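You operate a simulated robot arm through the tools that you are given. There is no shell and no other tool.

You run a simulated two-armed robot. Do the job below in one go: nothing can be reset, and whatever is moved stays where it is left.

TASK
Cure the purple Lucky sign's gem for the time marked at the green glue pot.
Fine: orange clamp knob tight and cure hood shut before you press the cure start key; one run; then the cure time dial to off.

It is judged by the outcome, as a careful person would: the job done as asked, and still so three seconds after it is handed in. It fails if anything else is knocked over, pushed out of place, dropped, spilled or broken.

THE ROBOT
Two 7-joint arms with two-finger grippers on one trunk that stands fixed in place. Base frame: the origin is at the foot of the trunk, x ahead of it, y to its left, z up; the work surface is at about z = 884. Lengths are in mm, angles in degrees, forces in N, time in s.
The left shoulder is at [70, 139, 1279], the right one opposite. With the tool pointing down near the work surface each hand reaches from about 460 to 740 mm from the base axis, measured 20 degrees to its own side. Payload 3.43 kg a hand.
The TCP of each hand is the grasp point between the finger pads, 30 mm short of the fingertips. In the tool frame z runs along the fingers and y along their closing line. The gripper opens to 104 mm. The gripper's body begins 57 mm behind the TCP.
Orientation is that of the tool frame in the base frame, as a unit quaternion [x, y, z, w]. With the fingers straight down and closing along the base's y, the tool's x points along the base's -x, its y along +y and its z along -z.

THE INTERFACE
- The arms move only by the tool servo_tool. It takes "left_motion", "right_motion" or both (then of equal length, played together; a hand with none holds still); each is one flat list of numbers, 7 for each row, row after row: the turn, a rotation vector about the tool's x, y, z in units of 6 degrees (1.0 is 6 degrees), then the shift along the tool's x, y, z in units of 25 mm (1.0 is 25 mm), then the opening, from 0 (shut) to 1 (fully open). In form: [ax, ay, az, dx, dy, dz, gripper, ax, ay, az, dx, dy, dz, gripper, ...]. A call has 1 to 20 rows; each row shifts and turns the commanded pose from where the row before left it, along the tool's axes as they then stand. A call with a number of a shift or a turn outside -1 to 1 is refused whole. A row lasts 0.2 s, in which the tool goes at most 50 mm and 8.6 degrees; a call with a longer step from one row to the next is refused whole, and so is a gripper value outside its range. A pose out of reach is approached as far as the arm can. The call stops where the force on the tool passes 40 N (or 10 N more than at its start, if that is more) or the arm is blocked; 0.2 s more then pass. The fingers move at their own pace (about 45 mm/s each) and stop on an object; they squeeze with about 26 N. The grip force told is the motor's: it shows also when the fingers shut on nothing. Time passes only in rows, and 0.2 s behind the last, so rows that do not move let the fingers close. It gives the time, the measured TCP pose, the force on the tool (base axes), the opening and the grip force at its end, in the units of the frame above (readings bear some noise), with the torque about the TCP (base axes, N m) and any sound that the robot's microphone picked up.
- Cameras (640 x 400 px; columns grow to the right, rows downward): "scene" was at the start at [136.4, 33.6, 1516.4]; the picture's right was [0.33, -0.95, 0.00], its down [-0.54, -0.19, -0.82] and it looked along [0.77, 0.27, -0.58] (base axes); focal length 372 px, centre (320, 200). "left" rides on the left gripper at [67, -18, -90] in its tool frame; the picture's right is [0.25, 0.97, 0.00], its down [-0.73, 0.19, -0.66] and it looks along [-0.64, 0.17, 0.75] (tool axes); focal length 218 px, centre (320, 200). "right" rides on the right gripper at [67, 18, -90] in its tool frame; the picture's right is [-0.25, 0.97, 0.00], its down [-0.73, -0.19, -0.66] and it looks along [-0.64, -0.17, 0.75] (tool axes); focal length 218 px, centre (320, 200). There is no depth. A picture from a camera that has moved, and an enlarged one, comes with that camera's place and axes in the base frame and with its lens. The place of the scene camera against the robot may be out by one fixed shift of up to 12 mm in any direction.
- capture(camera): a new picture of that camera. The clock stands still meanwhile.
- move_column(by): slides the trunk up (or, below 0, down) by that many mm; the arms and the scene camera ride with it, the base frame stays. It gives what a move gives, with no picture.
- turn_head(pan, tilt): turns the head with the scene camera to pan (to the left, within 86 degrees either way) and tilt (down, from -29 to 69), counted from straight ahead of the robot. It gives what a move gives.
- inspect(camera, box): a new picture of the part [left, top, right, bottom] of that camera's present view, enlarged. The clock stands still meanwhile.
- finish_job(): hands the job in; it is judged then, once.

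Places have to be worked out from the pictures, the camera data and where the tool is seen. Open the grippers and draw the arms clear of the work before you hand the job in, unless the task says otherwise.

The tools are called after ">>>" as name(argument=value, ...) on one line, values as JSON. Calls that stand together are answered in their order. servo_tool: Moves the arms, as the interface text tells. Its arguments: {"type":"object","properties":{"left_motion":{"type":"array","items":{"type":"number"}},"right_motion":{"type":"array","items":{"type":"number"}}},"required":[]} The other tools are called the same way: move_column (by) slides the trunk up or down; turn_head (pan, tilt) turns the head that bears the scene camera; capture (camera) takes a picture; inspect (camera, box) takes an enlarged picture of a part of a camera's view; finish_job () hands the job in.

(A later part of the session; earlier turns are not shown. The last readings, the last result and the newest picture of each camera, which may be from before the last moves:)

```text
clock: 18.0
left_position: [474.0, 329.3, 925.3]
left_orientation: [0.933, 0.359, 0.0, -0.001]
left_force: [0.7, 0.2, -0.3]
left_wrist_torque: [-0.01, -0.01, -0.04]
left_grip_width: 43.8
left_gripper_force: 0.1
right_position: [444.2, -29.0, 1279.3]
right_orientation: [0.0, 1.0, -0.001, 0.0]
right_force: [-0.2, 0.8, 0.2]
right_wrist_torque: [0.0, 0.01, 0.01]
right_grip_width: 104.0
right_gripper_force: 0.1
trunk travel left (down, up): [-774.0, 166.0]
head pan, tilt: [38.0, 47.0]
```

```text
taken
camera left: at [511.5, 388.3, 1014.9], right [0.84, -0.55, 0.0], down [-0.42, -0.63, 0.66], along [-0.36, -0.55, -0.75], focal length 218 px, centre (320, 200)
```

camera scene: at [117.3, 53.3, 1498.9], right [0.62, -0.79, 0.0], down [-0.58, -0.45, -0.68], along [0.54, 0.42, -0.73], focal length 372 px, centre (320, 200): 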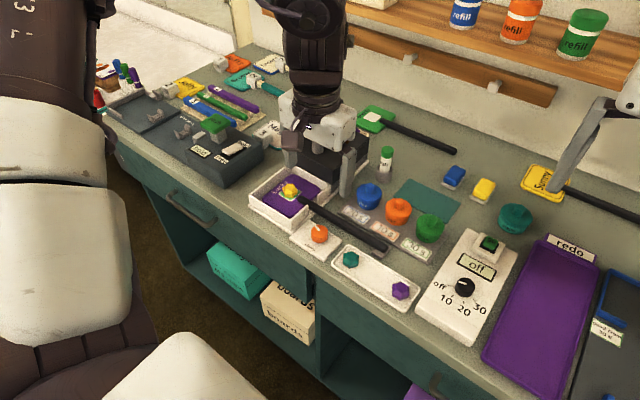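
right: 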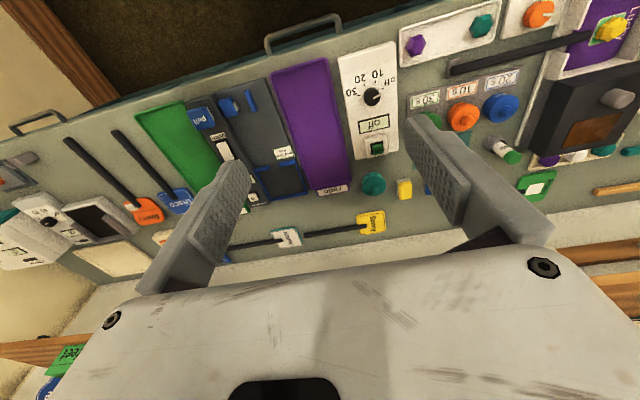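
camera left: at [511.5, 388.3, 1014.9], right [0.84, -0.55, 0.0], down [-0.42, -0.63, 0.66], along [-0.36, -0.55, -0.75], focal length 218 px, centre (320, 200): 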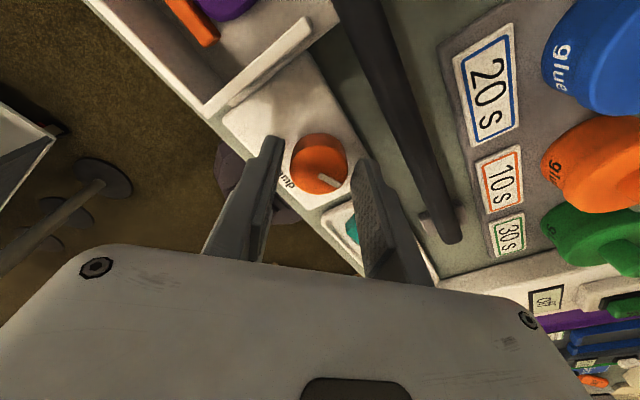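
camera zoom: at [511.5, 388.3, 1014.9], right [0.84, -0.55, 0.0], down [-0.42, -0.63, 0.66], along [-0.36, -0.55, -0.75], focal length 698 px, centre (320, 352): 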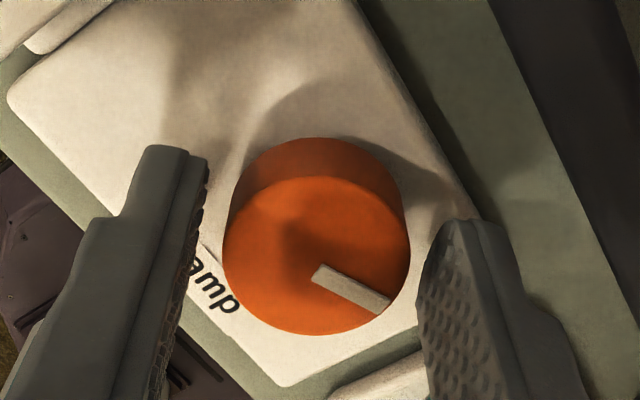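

The knob has turned about 138 degrees and the force is relaxed. I'll lift 25 mm, swing the gripper back 90 degrees, descend and regrip for another clockwise stroke.

>>> servo_tool(left_motion=[0, 0, 0, 0, 0, -1, 0.45, 0, 0, -1, 0, 0, 0, 0.45, 0, 0, -1, 0, 0, 0, 0.45, 0, 0, -1, 0, 0, 0, 0.45, 0, 0, -1, 0, 0, 0, 0.45, 0, 0, -1, 0, 0, 0, 0.45, 0, 0, -1, 0, 0, 0, 0.45, 0, 0, -1, 0, 0, 0, 0.45, 0, 0, -1, 0, 0, 0, 0.45, 0, 0, -1, 0, 0, 0, 0.45, 0, 0, -1, 0, 0, 0, 0.45, 0, 0, -1, 0, 0, 0, 0.45, 0, 0, -1, 0, 0, 0, 0.45, 0, 0, -1, 0, 0, 0, 0.45, 0, 0, -1, 0, 0, 0, 0.45, 0, 0, -1, 0, 0, 0, 0.45])

>>> capture(camera="left")

>>> inspect(camera="left", box=[220, 90, 420, 215])

```text
clock: 21.4
left_position: [472.2, 329.7, 951.3]
left_orientation: [0.406, 0.914, 0.0, 0.0]
left_force: [-0.3, -0.5, 0.2]
left_wrist_torque: [0.01, 0.02, 0.01]
left_grip_width: 46.8
left_gripper_force: 0.1
right_position: [443.5, -28.8, 1277.1]
right_orientation: [-0.001, 1.0, 0.0, 0.0]
right_force: [0.6, -0.4, 0.0]
right_wrist_torque: [-0.01, 0.02, 0.0]
right_grip_width: 104.1
right_gripper_force: 0.1
trunk travel left (down, up): [-774.0, 166.0]
head pan, tilt: [38.0, 47.0]
```

```text
taken
camera left: at [415.1, 367.9, 1039.6], right [0.55, 0.84, 0.0], down [0.63, -0.41, 0.66], along [0.55, -0.36, -0.75], focal length 218 px, centre (320, 200)
```

left: 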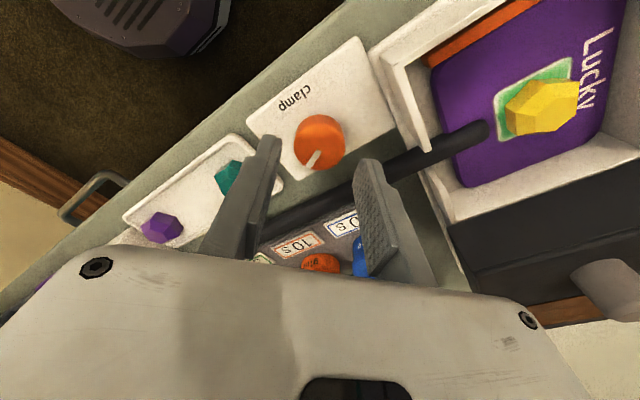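

```text
3.20 times, centred on (320, 152) of left
camera zoom: at [415.1, 367.9, 1039.6], right [0.55, 0.84, 0.0], down [0.63, -0.41, 0.66], along [0.55, -0.36, -0.75], focal length 698 px, centre (320, 352)
```

zoom: 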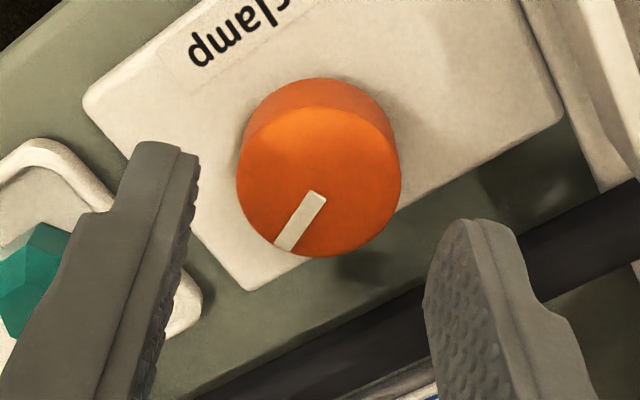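

The pointer now faces about −y. I'll enlarge the jaw next to the sign's edge to judge how much travel is left.

>>> inspect(camera="left", box=[380, 0, 640, 162])

```text
2.46 times, centred on (510, 81) of left
camera zoom: at [415.1, 367.9, 1039.6], right [0.55, 0.84, 0.0], down [0.63, -0.41, 0.66], along [0.55, -0.36, -0.75], focal length 537 px, centre (-148, 493)
```

zoom: 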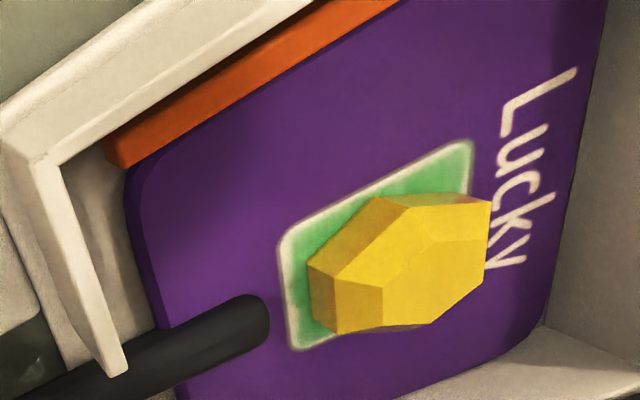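

The jaw is now over or against the sign's front edge. I'll descend, regrip and turn clockwise in small steps until it resists.

>>> servo_tool(left_motion=[0, 0, 0, 0, 0, 0.5, 0.45, 0, 0, 0, 0, 0, 0.5, 0.45, 0, 0, 0, 0, 0, 0, 0.2, 0, 0, 0, 0, 0, 0, 0.2, 0, 0, 0, 0, 0, 0, 0.2, 0, 0, 1, 0, 0, 0, 0.2, 0, 0, 1, 0, 0, 0, 0.2, 0, 0, 1, 0, 0, 0, 0.2])

>>> inspect(camera="left", box=[220, 90, 420, 215])

>>> inspect(camera="left", box=[380, 0, 640, 162])

```text
clock: 23.2
left_position: [472.2, 330.1, 925.5]
left_orientation: [0.546, 0.838, 0.0, 0.0]
left_force: [-3.3, -2.9, -3.8]
left_wrist_torque: [-0.16, 0.06, 0.36]
left_grip_width: 33.3
left_gripper_force: 44.9
right_position: [444.0, -29.3, 1279.7]
right_orientation: [0.0, 1.0, 0.0, 0.0]
right_force: [0.1, 0.9, -0.3]
right_wrist_torque: [-0.01, 0.0, 0.0]
right_grip_width: 103.7
right_gripper_force: 0.2
trunk travel left (down, up): [-774.0, 166.0]
head pan, tilt: [38.0, 47.0]
```

```text
3.20 times, centred on (320, 152) of left
camera zoom: at [429.3, 384.1, 1014.5], right [0.78, 0.62, 0.0], down [0.47, -0.59, 0.66], along [0.41, -0.51, -0.75], focal length 698 px, centre (320, 352)
```

zoom: 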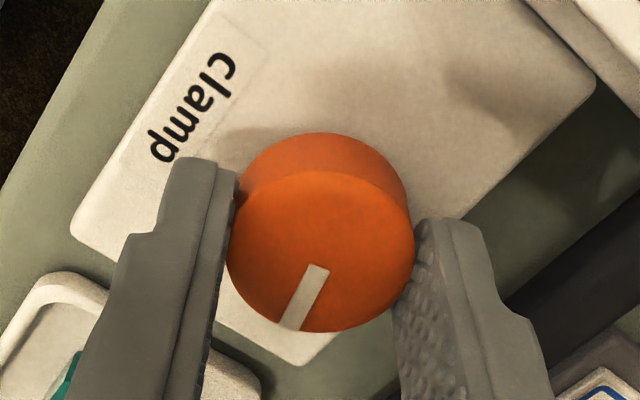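

```text
2.46 times, centred on (510, 81) of left
camera zoom: at [429.3, 384.1, 1014.5], right [0.78, 0.62, 0.0], down [0.47, -0.59, 0.66], along [0.41, -0.51, -0.75], focal length 537 px, centre (-148, 493)
```

zoom: 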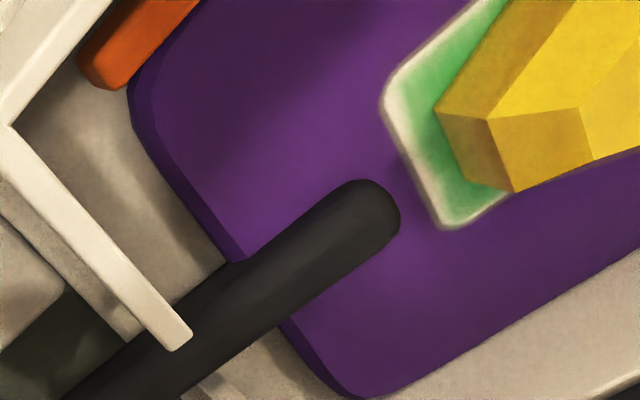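

The torque jumped to 0.36 N·m and the fingers slipped on the knob, which suggests the tight stop. I'll turn 12 degrees more to confirm it no longer moves.

>>> servo_tool(left_motion=[0, 0, 1, 0, 0, 0, 0.2, 0, 0, 1, 0, 0, 0, 0.2])

>>> inspect(camera="left", box=[220, 90, 420, 215])

```text
clock: 23.8
left_position: [471.7, 329.1, 924.5]
left_orientation: [0.629, 0.777, 0.0, 0.002]
left_force: [-4.1, -3.4, 2.2]
left_wrist_torque: [0.05, 0.06, 0.57]
left_grip_width: 32.8
left_gripper_force: 44.7
right_position: [443.3, -30.4, 1279.8]
right_orientation: [0.0, 1.0, 0.001, 0.0]
right_force: [0.2, -0.2, -0.3]
right_wrist_torque: [0.02, -0.01, -0.02]
right_grip_width: 104.0
right_gripper_force: 0.0
trunk travel left (down, up): [-774.0, 166.0]
head pan, tilt: [38.0, 47.0]
```

```text
3.20 times, centred on (320, 152) of left
camera zoom: at [441.2, 391.9, 1015.0], right [0.89, 0.45, 0.0], down [0.34, -0.67, 0.66], along [0.29, -0.59, -0.75], focal length 698 px, centre (320, 352)
```

zoom: 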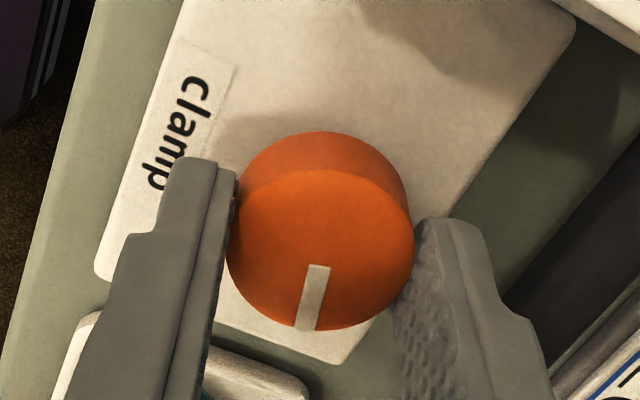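

The torque rose to 0.57 N·m and the knob stayed put while the fingers slipped, so the clamp is tight. I'll open, lift clear and rotate the hand back to straight.

>>> servo_tool(left_motion=[0, 0, 0, 0, 0, 0, 0.42, 0, 0, 0, 0, 0, 0, 0.42, 0, 0, 0, 0, 0, -1, 0.42, 0, 0, 0, 0, 0, -1, 0.42, 0, 0, -1, 0, 0, -0.5, 0.42, 0, 0, -1, 0, 0, -0.5, 0.42, 0, 0, -1, 0, 0, -0.5, 0.42, 0, 0, -1, 0, 0, -0.5, 0.42, 0, 0, -1, 0, 0, -0.5, 0.42, 0, 0, -1, 0, 0, -0.5, 0.42, 0, 0, -1, 0, 0, -0.5, 0.42, 0, 0, -1, 0, 0, 0, 0.42, 0, 0, -1, 0, 0, 0, 0.42, 0, 0, -1, 0, 0, 0, 0.42, 0, 0, -1, 0, 0, 0, 0.42, 0, 0, -1, 0, 0, 0, 0.42, 0, 0, -1, 0, 0, 0, 0.42])

>>> capture(camera="left")

>>> inspect(camera="scene", box=[240, 150, 400, 250])

```text
clock: 27.4
left_position: [471.6, 331.1, 1061.8]
left_orientation: [-0.001, 1.0, 0.0, 0.0]
left_force: [-1.5, 0.1, -0.4]
left_wrist_torque: [-0.01, 0.01, 0.03]
left_grip_width: 43.8
left_gripper_force: 0.1
right_position: [443.8, -29.5, 1278.6]
right_orientation: [-0.001, 1.0, 0.001, 0.0]
right_force: [0.2, 0.2, 0.4]
right_wrist_torque: [0.02, 0.0, 0.01]
right_grip_width: 104.0
right_gripper_force: 0.1
trunk travel left (down, up): [-774.0, 166.0]
head pan, tilt: [38.0, 47.0]
```

```text
taken
camera left: at [405.8, 312.4, 1151.9], right [-0.25, 0.97, 0.0], down [0.73, 0.19, 0.66], along [0.64, 0.17, -0.75], focal length 218 px, centre (320, 200)
```

left: 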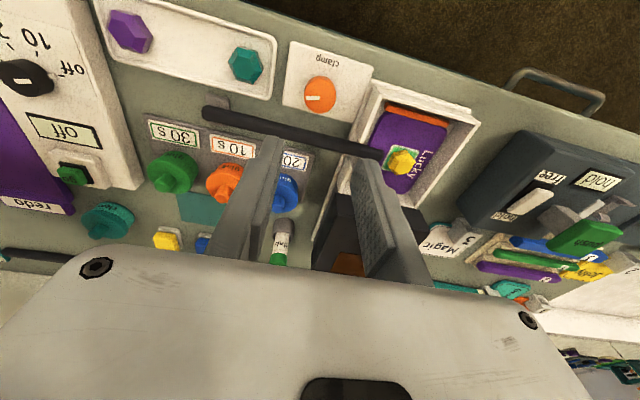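

```text
4.00 times, centred on (320, 200) of scene
camera zoom: at [115.9, 53.9, 1499.0], right [0.62, -0.79, 0.0], down [-0.58, -0.45, -0.68], along [0.54, 0.42, -0.73], focal length 1489 px, centre (320, 200)
```

zoom: 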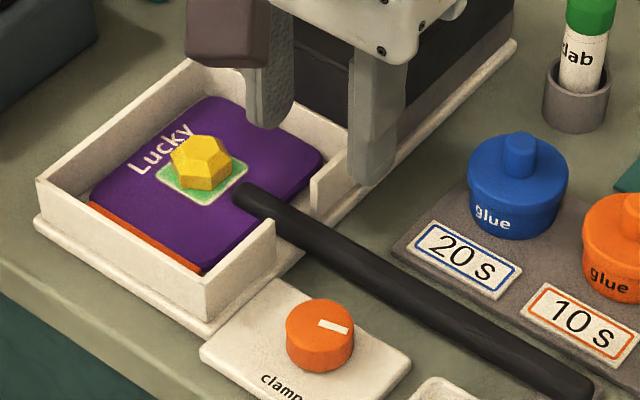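

The jaw is now pressed along the sign's front edge, and the gem and sign have not shifted. Next is the hood: I'll raise the left hand and move it nearer to the hood's knob to measure it.

>>> servo_tool(left_motion=[0, 0, 0, -0.2, 0.4, -0.9, 0.8, 0, 0, 0, -0.5, 0.8, -0.9, 0.9, 0, 0, 0, -0.5, 0.8, -0.3, 1, 0, 0, 0, -0.5, 0.8, 0, 1, 0, 0, 0, -0.5, 0.8, 0, 1, 0, 0, 0, -0.3, 0.8, 0, 1])

>>> capture(camera="left")

>>> inspect(camera="left", box=[220, 60, 420, 185])

```text
clock: 28.8
left_position: [535.2, 440.7, 1116.0]
left_orientation: [0.0, 1.0, -0.001, 0.0]
left_force: [0.2, 0.5, 0.4]
left_wrist_torque: [0.01, -0.01, 0.04]
left_grip_width: 103.9
left_gripper_force: 0.1
right_position: [444.2, -29.0, 1278.9]
right_orientation: [0.0, 1.0, -0.001, 0.001]
right_force: [-0.2, 0.2, -0.2]
right_wrist_torque: [-0.02, 0.0, 0.01]
right_grip_width: 104.0
right_gripper_force: 0.1
trunk travel left (down, up): [-774.0, 166.0]
head pan, tilt: [38.0, 47.0]
```

```text
taken
camera left: at [469.3, 423.3, 1204.9], right [-0.25, 0.97, 0.0], down [0.73, 0.19, 0.66], along [0.64, 0.17, -0.75], focal length 218 px, centre (320, 200)
```

left: 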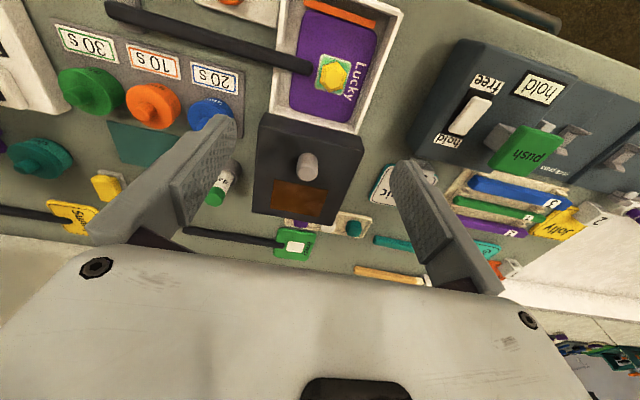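

```text
3.20 times, centred on (320, 122) of left
camera zoom: at [469.3, 423.3, 1204.9], right [-0.25, 0.97, 0.0], down [0.73, 0.19, 0.66], along [0.64, 0.17, -0.75], focal length 698 px, centre (320, 448)
```

zoom: 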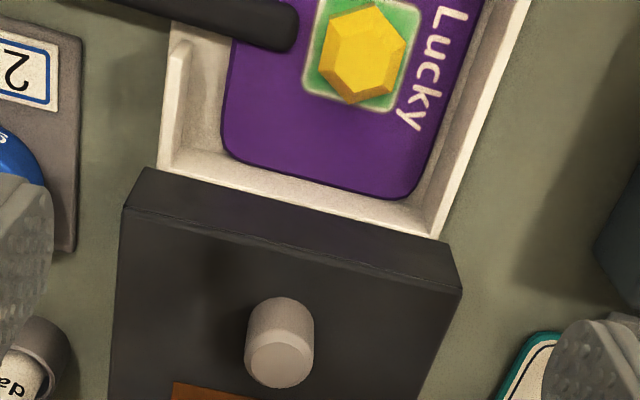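

The hood spans y 381–509 with its front edge near x = 583. Its knob, 25 mm across, is at about (609, 445) with its top at 997, and the hood top is near 972. I'll move above the knob with the gripper half open and check centring.

>>> servo_tool(left_motion=[0, 0, 0, -0.7325, 0.04, 0.2, 0.6, 0, 0, 0, -0.7325, 0.04, 0.2, 0.5, 0, 0, 0, -0.7325, 0.04, 0.2, 0.5, 0, 0, 0, -0.7325, 0.04, 0.2, 0.5, 0, 0, 0, 0, 0, 0.7, 0.5, 0, 0, 0, 0, 0, 0.7, 0.5, 0, 0, 0, 0, 0, 0.6, 0.5])

>>> capture(camera="left")

>>> inspect(camera="left", box=[220, 90, 420, 215])

>>> inspect(camera="scene", box=[240, 90, 400, 190])

```text
clock: 30.4
left_position: [596.2, 441.4, 1043.2]
left_orientation: [0.0, 1.0, -0.001, 0.002]
left_force: [0.2, -0.5, -0.7]
left_wrist_torque: [0.01, 0.01, 0.01]
left_grip_width: 52.0
left_gripper_force: 0.0
left hand out of reach, approached as far as the arm can: row 4
right_position: [445.2, -29.5, 1278.0]
right_orientation: [0.001, 1.0, 0.0, 0.0]
right_force: [0.3, -0.2, -0.7]
right_wrist_torque: [-0.02, -0.02, -0.01]
right_grip_width: 104.0
right_gripper_force: 0.0
trunk travel left (down, up): [-774.0, 166.0]
head pan, tilt: [38.0, 47.0]
```

```text
taken
camera left: at [529.1, 425.0, 1132.3], right [-0.25, 0.97, 0.0], down [0.73, 0.19, 0.66], along [0.64, 0.17, -0.75], focal length 218 px, centre (320, 200)
```

left: 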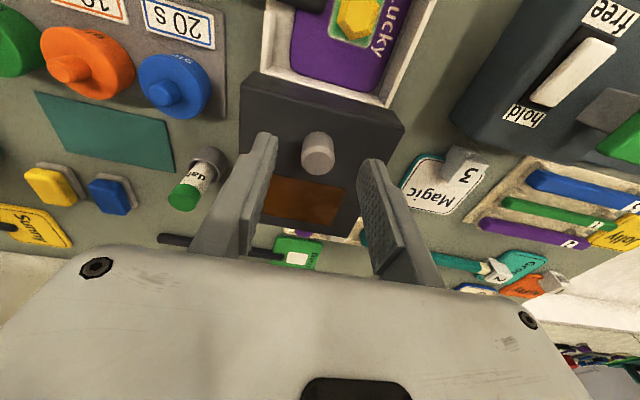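

```text
3.20 times, centred on (320, 152) of left
camera zoom: at [529.1, 425.0, 1132.3], right [-0.25, 0.97, 0.0], down [0.73, 0.19, 0.66], along [0.64, 0.17, -0.75], focal length 698 px, centre (320, 352)
```

zoom: 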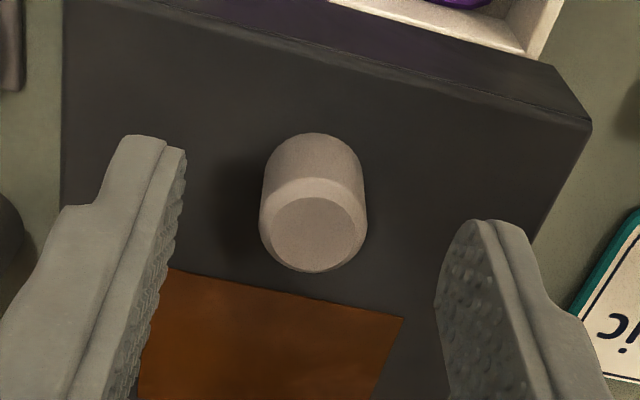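

```text
4.00 times, centred on (320, 140) of scene
camera zoom: at [116.5, 54.2, 1499.0], right [0.62, -0.79, 0.0], down [-0.58, -0.45, -0.68], along [0.54, 0.42, -0.73], focal length 1489 px, centre (320, 440)
```

zoom: 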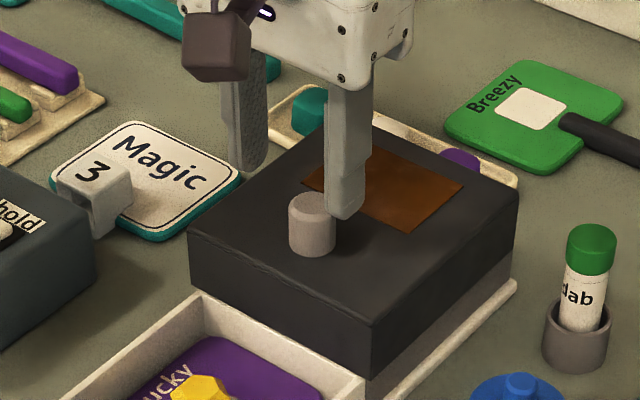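

The arm hit its reach limit at the greater height and stopped at x = 596; the knob's centre is 12 mm further on. At this lower height the reach should be a bit better, so I'll try to nudge forward.

>>> servo_tool(left_motion=[0, 0, 0, -0.25, 0.02, 0.1, 0.5, 0, 0, 0, -0.25, 0.02, 0.1, 0.5])

>>> inspect(camera="left", box=[220, 90, 420, 215])

```text
clock: 31.0
left_position: [595.9, 443.7, 1041.0]
left_orientation: [0.0, 1.0, 0.0, 0.001]
left_force: [-1.0, -0.5, 0.1]
left_wrist_torque: [-0.01, 0.0, 0.01]
left_grip_width: 52.1
left_gripper_force: 0.1
left hand out of reach, approached as far as the arm can: row 1, 2
right_position: [445.0, -29.3, 1278.8]
right_orientation: [0.001, 1.0, 0.0, 0.0]
right_force: [0.0, -0.4, 0.2]
right_wrist_torque: [-0.01, 0.03, 0.0]
right_grip_width: 104.2
right_gripper_force: 0.1
trunk travel left (down, up): [-774.0, 166.0]
head pan, tilt: [38.0, 47.0]
```

```text
3.20 times, centred on (320, 152) of left
camera zoom: at [528.4, 425.6, 1130.0], right [-0.25, 0.97, 0.0], down [0.73, 0.19, 0.66], along [0.64, 0.17, -0.75], focal length 698 px, centre (320, 352)
```

zoom: 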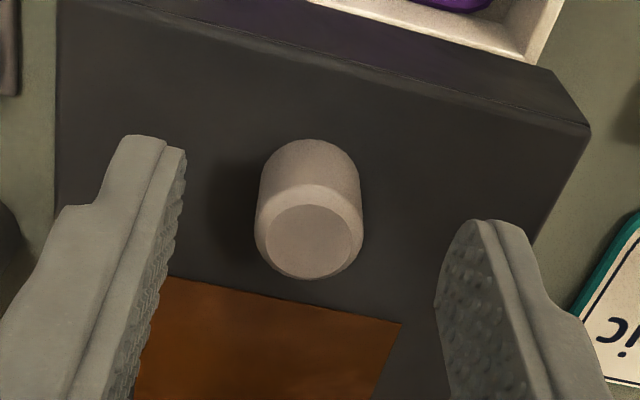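

Reach is capped at x ≈ 596 with the hand upright. I'll tilt the fingers 18 degrees outward, which brings the wrist nearer, and then continue forward while staying above the knob.

>>> servo_tool(left_motion=[0, -1, 0, 0, 0, 0, 0.5, 0, -1, 0, 0, 0, 0, 0.5, 0, -1, 0, 0, 0, 0, 0.5])

>>> capture(camera="left")

```text
clock: 31.8
left_position: [595.6, 444.1, 1041.8]
left_orientation: [-0.001, 0.987, 0.0, 0.158]
left_force: [-0.1, -0.2, 0.0]
left_wrist_torque: [-0.03, -0.01, -0.01]
left_grip_width: 51.9
left_gripper_force: 0.1
right_position: [441.9, -28.8, 1279.0]
right_orientation: [0.0, 1.0, 0.0, 0.0]
right_force: [-0.1, 0.3, 0.4]
right_wrist_torque: [0.02, -0.02, 0.0]
right_grip_width: 104.0
right_gripper_force: 0.1
trunk travel left (down, up): [-774.0, 166.0]
head pan, tilt: [38.0, 47.0]
```

```text
taken
camera left: at [503.9, 425.5, 1105.7], right [-0.24, 0.97, -0.08], down [0.49, 0.19, 0.85], along [0.84, 0.17, -0.52], focal length 218 px, centre (320, 200)
```

left: 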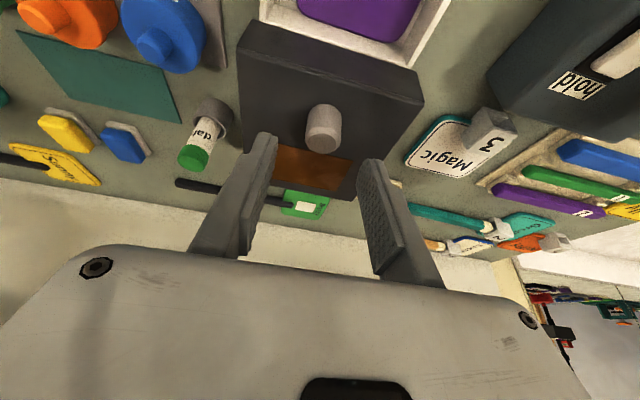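

The tilt is in the right direction. I'll enlarge the view to refine the knob's centre before descending.

>>> inspect(camera="left", box=[240, 80, 400, 180])

```text
4.00 times, centred on (320, 130) of left
camera zoom: at [503.9, 425.5, 1105.7], right [-0.24, 0.97, -0.08], down [0.49, 0.19, 0.85], along [0.84, 0.17, -0.52], focal length 873 px, centre (320, 480)
```

zoom: 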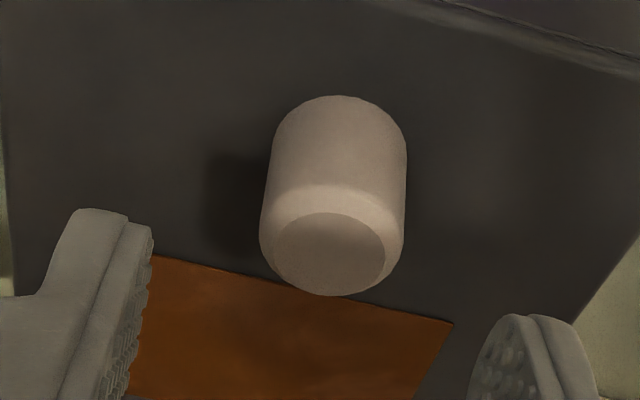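

The knob axis is at about (609, 444). I'll move forward-down with the fingers straddling it to TCP about (602, 444, 1008).

>>> servo_tool(left_motion=[0, 0, 0, 0.044, 0.01, 0.343, 0.5, 0, 0, 0, 0.044, 0.01, 0.343, 0.5, 0, 0, 0, 0.044, 0, 0.343, 0.5, 0, 0, 0, 0.044, 0, 0.343, 0.5])

>>> inspect(camera="left", box=[220, 80, 420, 205])

>>> inspect(camera="scene", box=[240, 90, 400, 190])

```text
clock: 32.8
left_position: [602.1, 443.4, 1008.0]
left_orientation: [0.0, 0.988, 0.001, 0.157]
left_force: [-0.3, 0.4, -0.2]
left_wrist_torque: [0.0, 0.01, 0.0]
left_grip_width: 52.0
left_gripper_force: 0.0
right_position: [445.2, -29.2, 1279.6]
right_orientation: [0.0, 1.0, -0.001, 0.0]
right_force: [-0.4, -0.7, 0.2]
right_wrist_torque: [0.03, -0.02, 0.0]
right_grip_width: 104.2
right_gripper_force: 0.0
trunk travel left (down, up): [-774.0, 166.0]
head pan, tilt: [38.0, 47.0]
```

```text
3.20 times, centred on (320, 142) of left
camera zoom: at [510.7, 425.9, 1071.4], right [-0.24, 0.97, -0.08], down [0.49, 0.19, 0.85], along [0.84, 0.17, -0.52], focal length 698 px, centre (320, 384)
```

zoom: 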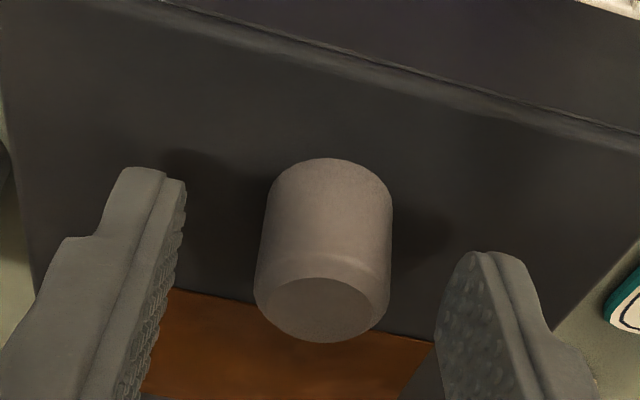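

```text
4.00 times, centred on (320, 140) of scene
camera zoom: at [116.5, 54.0, 1499.0], right [0.62, -0.79, 0.0], down [-0.58, -0.45, -0.68], along [0.54, 0.42, -0.73], focal length 1489 px, centre (320, 440)
```

zoom: 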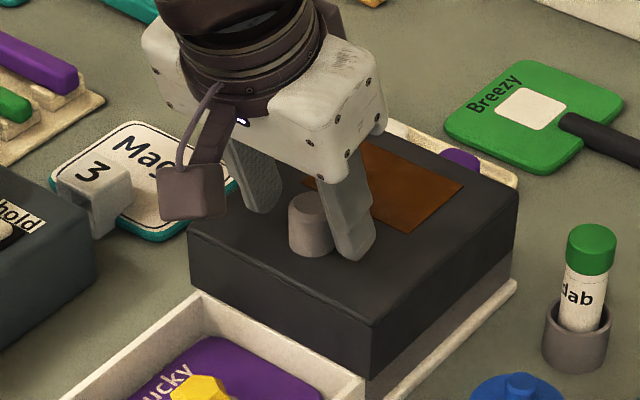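

The knob is between the fingers with clear space on both sides. I'll close on it.

>>> servo_tool(left_motion=[0, 0, 0, 0, 0, 0, 0.15, 0, 0, 0, 0, 0, 0, 0.15, 0, 0, 0, 0, 0, 0, 0.15])

>>> inspect(camera="left", box=[220, 80, 420, 205])

```text
clock: 33.6
left_position: [601.1, 446.2, 1007.0]
left_orientation: [-0.001, 0.988, 0.0, 0.157]
left_force: [-0.7, 4.5, -0.6]
left_wrist_torque: [0.13, -0.09, 0.13]
left_grip_width: 24.3
left_gripper_force: 38.6
right_position: [443.8, -28.1, 1278.2]
right_orientation: [0.0, 1.0, 0.0, 0.0]
right_force: [-0.1, -0.9, 0.2]
right_wrist_torque: [0.0, -0.02, 0.02]
right_grip_width: 103.7
right_gripper_force: 0.1
trunk travel left (down, up): [-774.0, 166.0]
head pan, tilt: [38.0, 47.0]
```

```text
3.20 times, centred on (320, 142) of left
camera zoom: at [510.1, 427.2, 1071.1], right [-0.24, 0.97, -0.08], down [0.49, 0.19, 0.85], along [0.84, 0.17, -0.52], focal length 698 px, centre (320, 384)
```

zoom: 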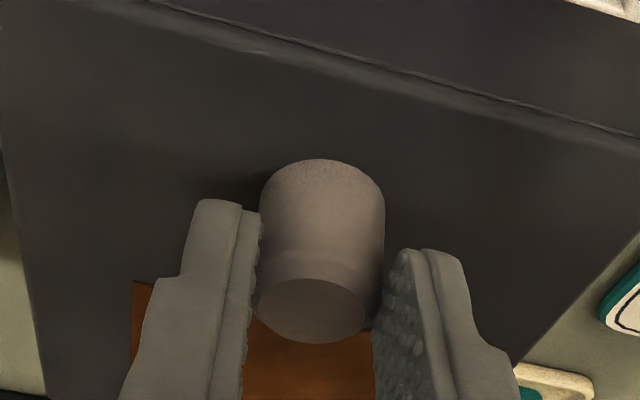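

Gripped at 24 mm. I'll pull the hood 20 mm towards −x and check that it slides.

>>> servo_tool(left_motion=[0, 0, 0, 0.38, 0.04, -0.124, 0.15, 0, 0, 0, 0.38, 0.02, -0.124, 0.15])

>>> inspect(camera="scene", box=[240, 90, 400, 190])

```text
clock: 34.2
left_position: [581.3, 444.8, 1008.0]
left_orientation: [0.0, 0.988, -0.001, 0.157]
left_force: [-1.2, 3.3, 0.0]
left_wrist_torque: [0.02, -0.17, 0.11]
left_grip_width: 24.5
left_gripper_force: 44.9
right_position: [444.2, -29.1, 1278.8]
right_orientation: [0.0, 1.0, -0.001, 0.0]
right_force: [-0.8, -1.1, -0.1]
right_wrist_torque: [0.01, 0.02, 0.0]
right_grip_width: 104.2
right_gripper_force: 0.1
trunk travel left (down, up): [-774.0, 166.0]
head pan, tilt: [38.0, 47.0]
```

```text
4.00 times, centred on (320, 140) of scene
camera zoom: at [115.5, 54.7, 1499.0], right [0.62, -0.79, 0.0], down [-0.58, -0.45, -0.68], along [0.54, 0.42, -0.73], focal length 1489 px, centre (320, 440)
```

zoom: 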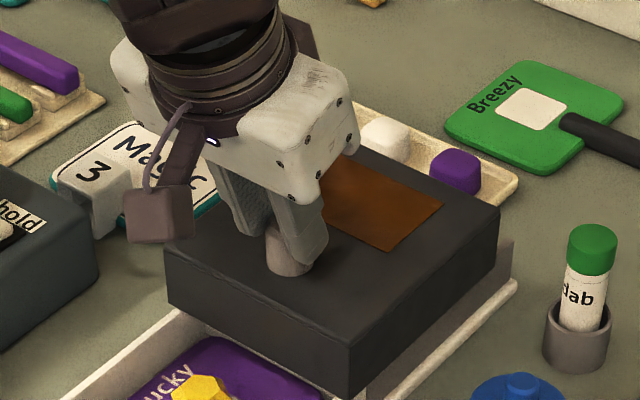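

The hood slides easily along its rails. I'll continue 60 mm.

>>> servo_tool(left_motion=[0, 0, 0, 0.38, 0.02, -0.124, 0.15, 0, 0, 0, 0.38, 0, -0.124, 0.15, 0, 0, 0, 0.38, 0, -0.124, 0.15, 0, 0, 0, 0.38, 0, -0.124, 0.15, 0, 0, 0, 0.38, 0, -0.124, 0.15, 0, 0, 0, 0.38, 0, -0.124, 0.15])

>>> inspect(camera="scene", box=[230, 110, 390, 230])

```text
clock: 35.6
left_position: [521.7, 444.8, 1007.2]
left_orientation: [0.0, 0.988, -0.001, 0.156]
left_force: [-0.6, -1.4, -1.4]
left_wrist_torque: [-0.07, -0.38, -0.05]
left_grip_width: 24.4
left_gripper_force: 44.7
right_position: [443.6, -29.5, 1278.4]
right_orientation: [0.001, 1.0, 0.0, 0.0]
right_force: [0.1, -0.7, -0.4]
right_wrist_torque: [0.01, 0.01, 0.03]
right_grip_width: 104.1
right_gripper_force: 0.0
trunk travel left (down, up): [-774.0, 166.0]
head pan, tilt: [38.0, 47.0]
```

```text
3.33 times, centred on (310, 170) of scene
camera zoom: at [115.8, 54.0, 1499.0], right [0.62, -0.79, 0.0], down [-0.58, -0.45, -0.68], along [0.54, 0.42, -0.73], focal length 1241 px, centre (353, 300)
```

zoom: 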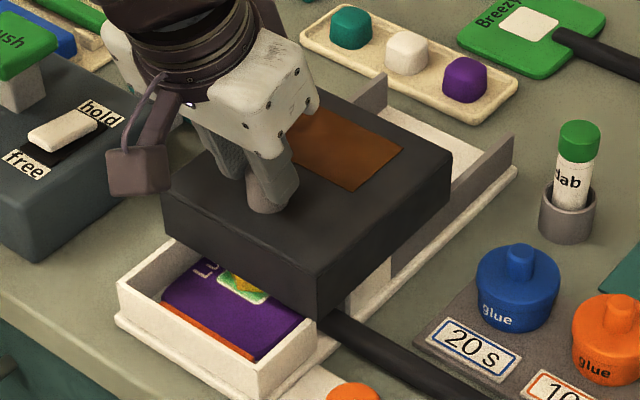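

It's passing smoothly over the cradle walls and gem. I'll continue another 40 mm.

>>> servo_tool(left_motion=[0, 0, 0, 0.38, 0, -0.124, 0.15, 0, 0, 0, 0.38, 0, -0.124, 0.15, 0, 0, 0, 0.38, 0, -0.124, 0.15, 0, 0, 0, 0.38, 0, -0.124, 0.15])

>>> inspect(camera="scene", box=[230, 110, 390, 230])

```text
clock: 36.6
left_position: [481.0, 445.2, 1006.4]
left_orientation: [0.0, 0.988, 0.001, 0.156]
left_force: [-0.6, -1.3, -1.0]
left_wrist_torque: [-0.07, -0.32, 0.0]
left_grip_width: 24.4
left_gripper_force: 44.5
right_position: [443.0, -29.2, 1279.3]
right_orientation: [0.001, 1.0, 0.0, 0.0]
right_force: [0.1, -0.4, 0.4]
right_wrist_torque: [0.0, 0.01, 0.0]
right_grip_width: 103.7
right_gripper_force: 0.1
trunk travel left (down, up): [-774.0, 166.0]
head pan, tilt: [38.0, 47.0]
```

```text
3.33 times, centred on (310, 170) of scene
camera zoom: at [115.4, 53.9, 1499.0], right [0.62, -0.79, 0.0], down [-0.58, -0.45, -0.68], along [0.54, 0.42, -0.73], focal length 1241 px, centre (353, 300)
```

zoom: 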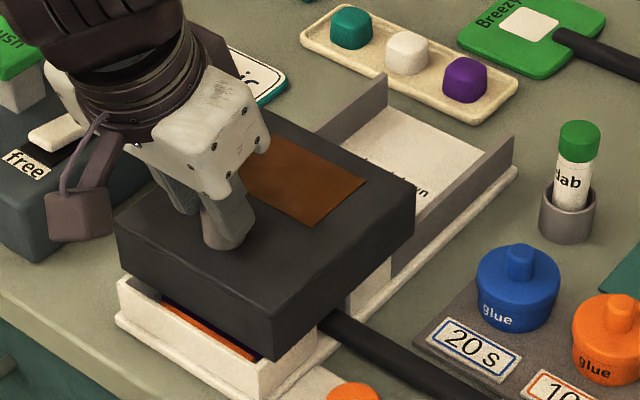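

The hood nearly covers the cradle, and some text has appeared on the tray behind it. I'll zoom in on that text before pulling the last bit.

>>> inspect(camera="scene", box=[300, 125, 364, 175])

```text
8.00 times, centred on (332, 150) of scene
camera zoom: at [115.4, 53.9, 1499.0], right [0.62, -0.79, 0.0], down [-0.58, -0.45, -0.68], along [0.54, 0.42, -0.73], focal length 2978 px, centre (224, 600)
```

zoom: 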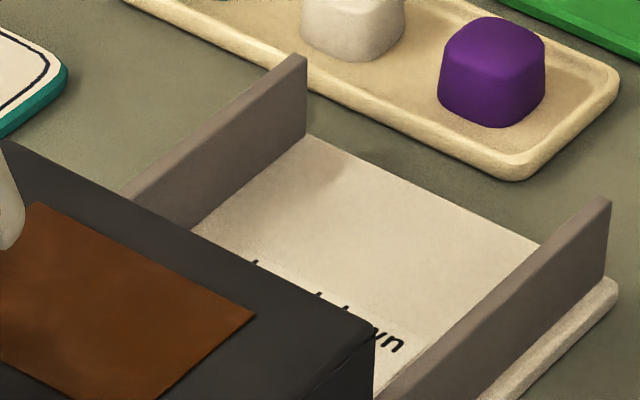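

The text seems to end with "down", so the hood may need to be pressed down once over the cradle. I'll pull on in 5 mm steps until it stops.

>>> servo_tool(left_motion=[0, 0, 0, 0.19, 0, -0.062, 0.15, 0, 0, 0, 0.19, 0, -0.062, 0.15, 0, 0, 0, 0.19, 0, -0.062, 0.15])

>>> inspect(camera="scene", box=[300, 125, 364, 175])

>>> inspect(camera="scene", box=[230, 110, 390, 230])

```text
clock: 37.4
left_position: [466.9, 444.9, 1007.4]
left_orientation: [0.0, 0.988, 0.0, 0.156]
left_force: [1.2, -2.9, -0.6]
left_wrist_torque: [-0.04, -0.17, -0.01]
left_grip_width: 24.3
left_gripper_force: 44.7
right_position: [444.7, -30.1, 1279.1]
right_orientation: [0.0, 1.0, 0.0, 0.0]
right_force: [-0.6, 0.3, -0.5]
right_wrist_torque: [-0.05, 0.01, -0.01]
right_grip_width: 104.1
right_gripper_force: 0.0
trunk travel left (down, up): [-774.0, 166.0]
head pan, tilt: [38.0, 47.0]
```

```text
8.00 times, centred on (332, 150) of scene
camera zoom: at [116.4, 53.5, 1499.0], right [0.62, -0.79, 0.0], down [-0.58, -0.45, -0.68], along [0.54, 0.42, -0.73], focal length 2978 px, centre (224, 600)
```

zoom: 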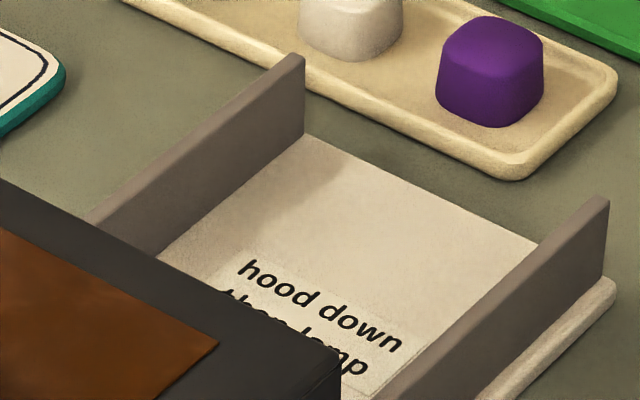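

```text
3.33 times, centred on (310, 170) of scene
camera zoom: at [116.4, 53.5, 1499.0], right [0.62, -0.79, 0.0], down [-0.58, -0.45, -0.68], along [0.54, 0.42, -0.73], focal length 1241 px, centre (353, 300)
```

zoom: 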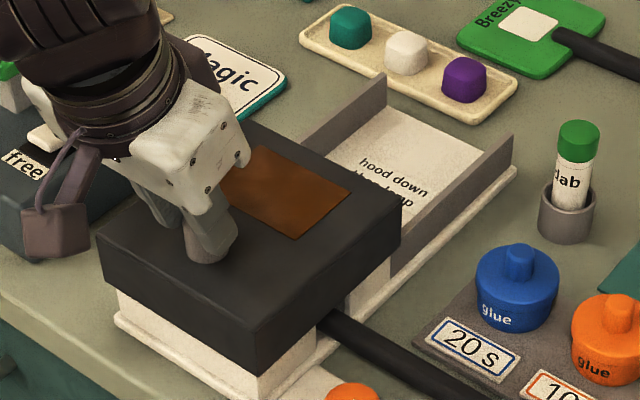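

The label reads "hood down then lamp". The hood is almost flush with the cradle's front wall; I'll pull the last few millimetres in small steps with the force guard.

>>> servo_tool(left_motion=[0, 0, 0, 0.114, 0, -0.037, 0.15, 0, 0, 0, 0.114, 0, -0.037, 0.15, 0, 0, 0, 0.114, 0, -0.037, 0.15])

>>> inspect(camera="scene", box=[230, 110, 390, 230])

>>> inspect(camera="scene", box=[300, 125, 364, 175])

```text
clock: 38.2
left_position: [466.8, 445.6, 1007.6]
left_orientation: [0.0, 0.987, 0.0, 0.16]
left_force: [29.9, -1.4, -2.4]
left_wrist_torque: [-0.01, -0.56, -0.02]
left_grip_width: 24.4
left_gripper_force: 45.3
right_position: [450.4, -30.3, 1275.4]
right_orientation: [0.0, 1.0, 0.0, -0.002]
right_force: [-0.5, -0.1, -0.1]
right_wrist_torque: [-0.03, -0.02, 0.02]
right_grip_width: 104.2
right_gripper_force: 0.1
trunk travel left (down, up): [-774.0, 166.0]
head pan, tilt: [38.0, 47.0]
```

```text
3.33 times, centred on (310, 170) of scene
camera zoom: at [124.0, 53.8, 1498.3], right [0.61, -0.79, 0.0], down [-0.58, -0.45, -0.68], along [0.53, 0.42, -0.73], focal length 1241 px, centre (353, 300)
```

zoom: 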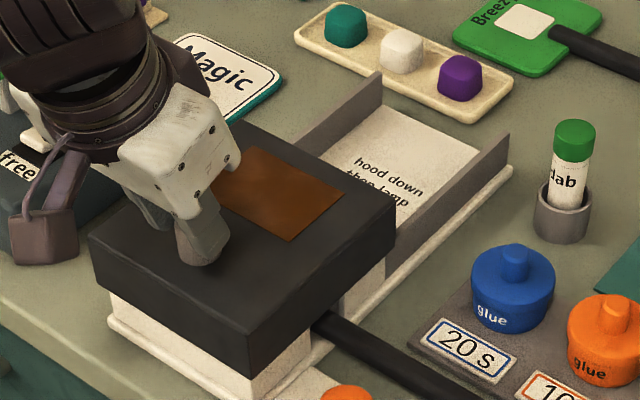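

```text
8.00 times, centred on (332, 150) of scene
camera zoom: at [124.0, 53.8, 1498.3], right [0.61, -0.79, 0.0], down [-0.58, -0.45, -0.68], along [0.53, 0.42, -0.73], focal length 2978 px, centre (224, 600)
```

zoom: 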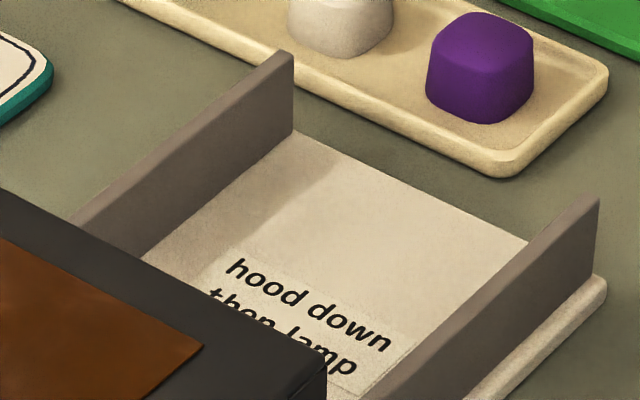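

The pull met 30 N with no further motion at TCP x ≈ 467, so the hood is against its closed stop after about 135 mm. I'll ease off the pull and then press gently downwards to see whether it also needs seating.

>>> servo_tool(left_motion=[0, 0, 0, -0.15, 0, 0.05, 0.15, 0, 0, 0, -0.1, 0, 0.033, 0.15])

```text
clock: 38.8
left_position: [466.4, 444.5, 1008.2]
left_orientation: [0.0, 0.988, 0.0, 0.156]
left_force: [16.4, 1.4, 7.0]
left_wrist_torque: [0.0, -1.16, 0.0]
left_grip_width: 24.5
left_gripper_force: 44.9
right_position: [446.0, -29.7, 1277.4]
right_orientation: [0.0, 1.0, 0.0, -0.002]
right_force: [0.9, 0.5, -0.6]
right_wrist_torque: [0.03, 0.04, 0.03]
right_grip_width: 103.9
right_gripper_force: 0.0
trunk travel left (down, up): [-774.0, 166.0]
head pan, tilt: [38.0, 47.0]
```

Still a residual 16 N pull; I'll ease a bit more and add a light 3 mm downward press.

>>> servo_tool(left_motion=[0, 0, 0, -0.08, 0, 0.026, 0.15, 0, 0, 0, 0.025, 0, 0.076, 0.15, 0, 0, 0, 0.012, 0, 0.038, 0.15])

>>> inspect(camera="scene", box=[230, 110, 390, 230])

```text
clock: 39.6
left_position: [465.9, 443.9, 1006.4]
left_orientation: [0.0, 0.987, 0.002, 0.158]
left_force: [7.8, 6.6, 28.1]
left_wrist_torque: [0.14, 0.34, 0.08]
left_grip_width: 24.4
left_gripper_force: 45.2
right_position: [441.9, -31.1, 1279.3]
right_orientation: [0.0, 1.0, 0.001, 0.001]
right_force: [-0.2, 0.6, 0.0]
right_wrist_torque: [0.01, -0.03, 0.0]
right_grip_width: 103.9
right_gripper_force: 0.0
trunk travel left (down, up): [-774.0, 166.0]
head pan, tilt: [38.0, 47.0]
```

```text
3.33 times, centred on (310, 170) of scene
camera zoom: at [114.4, 52.2, 1499.5], right [0.62, -0.79, 0.0], down [-0.58, -0.45, -0.68], along [0.54, 0.42, -0.73], focal length 1241 px, centre (353, 300)
```

zoom: 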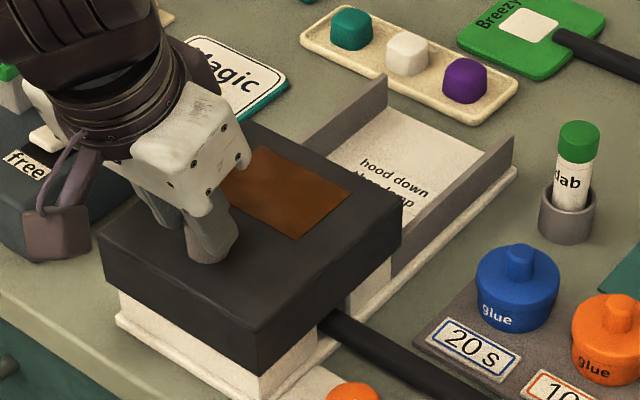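

It doesn't go down any further (28 N, no travel), so the hood is fully shut at its stop. I'll ease off, open, and lift straight up, then untilt.

>>> servo_tool(left_motion=[0, 0, 0, -0.037, 0, -0.114, 0.15, 0, 0, 0, 0, 0, 0, 0.5, 0, 0, 0, 0, 0, 0, 0.5, 0, 0, 0, -0.185, 0, -0.571, 0.5, 0, 0, 0, -0.185, 0, -0.571, 0.5, 0, 0, 0, -0.185, 0, -0.571, 0.5, 0, 0, 0, -0.185, 0, -0.571, 0.5, 0, 0, 0, -0.185, 0, -0.571, 0.5, 0, 1, 0, 0, 0, 0, 0.5, 0, 1, 0, 0, 0, 0, 0.5, 0, 1, 0, 0, 0, 0, 0.5])

>>> capture(camera="scene")

>>> inspect(camera="scene", box=[230, 130, 390, 250])

```text
clock: 42.0
left_position: [467.5, 445.4, 1083.2]
left_orientation: [0.0, 1.0, 0.0, -0.002]
left_force: [0.4, 0.3, -0.1]
left_wrist_torque: [0.02, 0.04, -0.03]
left_grip_width: 51.9
left_gripper_force: 0.1
right_position: [444.8, -30.2, 1278.2]
right_orientation: [0.0, 1.0, 0.002, 0.0]
right_force: [0.8, -0.5, -0.3]
right_wrist_torque: [0.02, 0.0, 0.02]
right_grip_width: 104.2
right_gripper_force: 0.1
trunk travel left (down, up): [-774.0, 166.0]
head pan, tilt: [38.0, 47.0]
```

```text
taken
camera scene: at [116.9, 53.2, 1498.9], right [0.62, -0.79, 0.0], down [-0.58, -0.45, -0.68], along [0.54, 0.42, -0.73], focal length 372 px, centre (320, 200)
```

scene: 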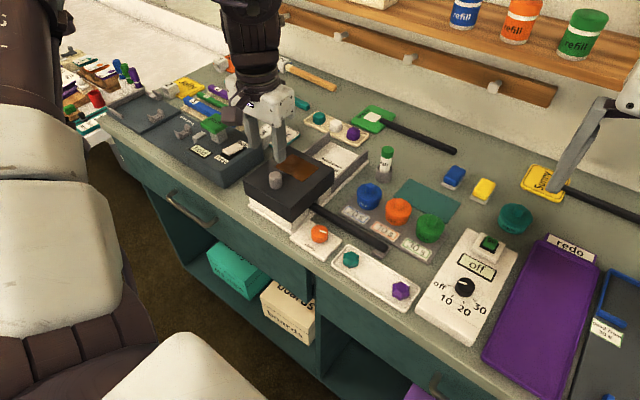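

```text
3.33 times, centred on (310, 190) of scene
camera zoom: at [116.9, 53.2, 1498.9], right [0.62, -0.79, 0.0], down [-0.58, -0.45, -0.68], along [0.54, 0.42, -0.73], focal length 1241 px, centre (353, 233)
```

zoom: 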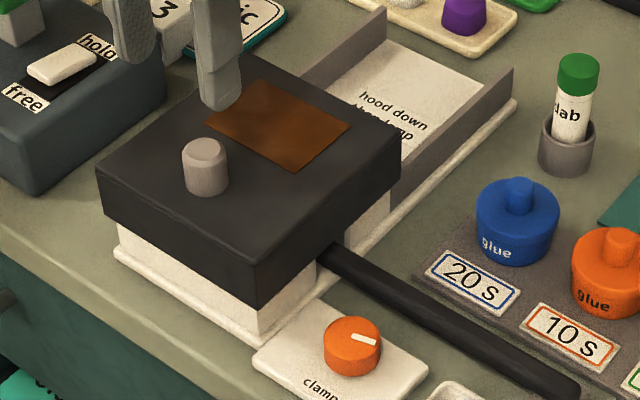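

The hood is closed over the cradle, the clamp is tight, and nothing else moved. For the dial I'll use the right hand, which should have wrist range for the counter-clockwise turn; I'll bring it above the dial at a safe height.

>>> servo_tool(right_motion=[0, 0, 0, -0.4, 0.4, 0.98, 1, 0, 0, 0, -0.4, 0.4, 0.98, 1, 0, 0, 0, -0.4, 0.4, 0.98, 1, 0, 0, 0, -0.4, 0.4, 0.98, 1, 0, 0, 0, -0.4, 0.4, 0.98, 0.8, 0, 0, 0, -0.4, 0.4, 0.98, 0.5, 0, 0, 0, -0.4, 0.4, 0.98, 0.45, 0, 0, 0, -0.4, 0.4, 0.98, 0.45])

>>> capture(camera="right")

>>> inspect(camera="right", box=[240, 30, 400, 130])

```text
clock: 43.8
left_position: [467.3, 445.6, 1082.6]
left_orientation: [0.0, 1.0, 0.0, -0.001]
left_force: [0.7, -0.1, -0.4]
left_wrist_torque: [-0.01, -0.01, -0.03]
left_grip_width: 52.1
left_gripper_force: 0.1
right_position: [529.3, 50.1, 1085.1]
right_orientation: [0.0, 1.0, 0.001, 0.0]
right_force: [0.5, 0.0, 0.2]
right_wrist_torque: [-0.01, 0.03, -0.02]
right_grip_width: 46.6
right_gripper_force: 0.0
right hand out of reach, approached as far as the arm can: row 2
trunk travel left (down, up): [-774.0, 166.0]
head pan, tilt: [38.0, 47.0]
```

```text
taken
camera right: at [461.6, 66.8, 1174.4], right [0.25, 0.97, 0.0], down [0.73, -0.19, 0.66], along [0.64, -0.17, -0.75], focal length 218 px, centre (320, 200)
```

right: 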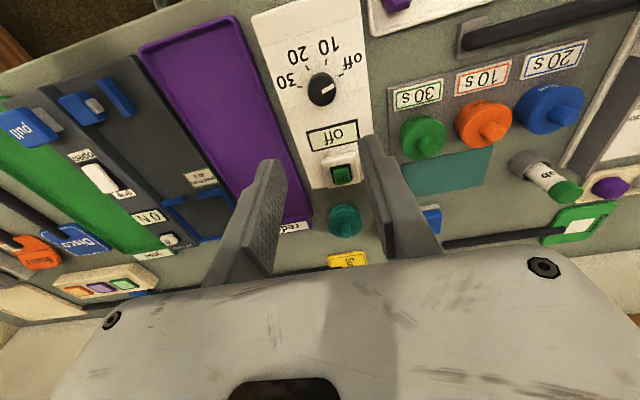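

```text
4.00 times, centred on (320, 80) of right
camera zoom: at [461.6, 66.8, 1174.4], right [0.25, 0.97, 0.0], down [0.73, -0.19, 0.66], along [0.64, -0.17, -0.75], focal length 873 px, centre (320, 680)
```

zoom: 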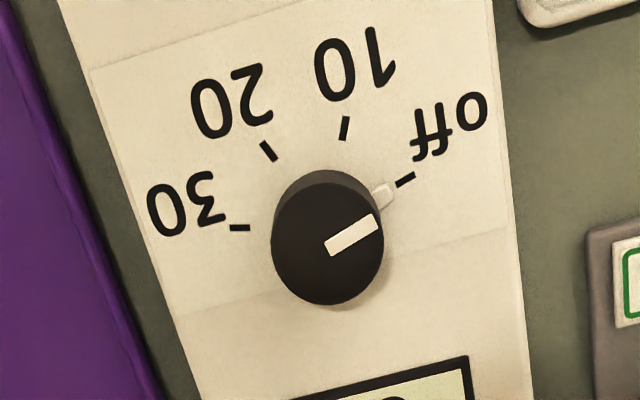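

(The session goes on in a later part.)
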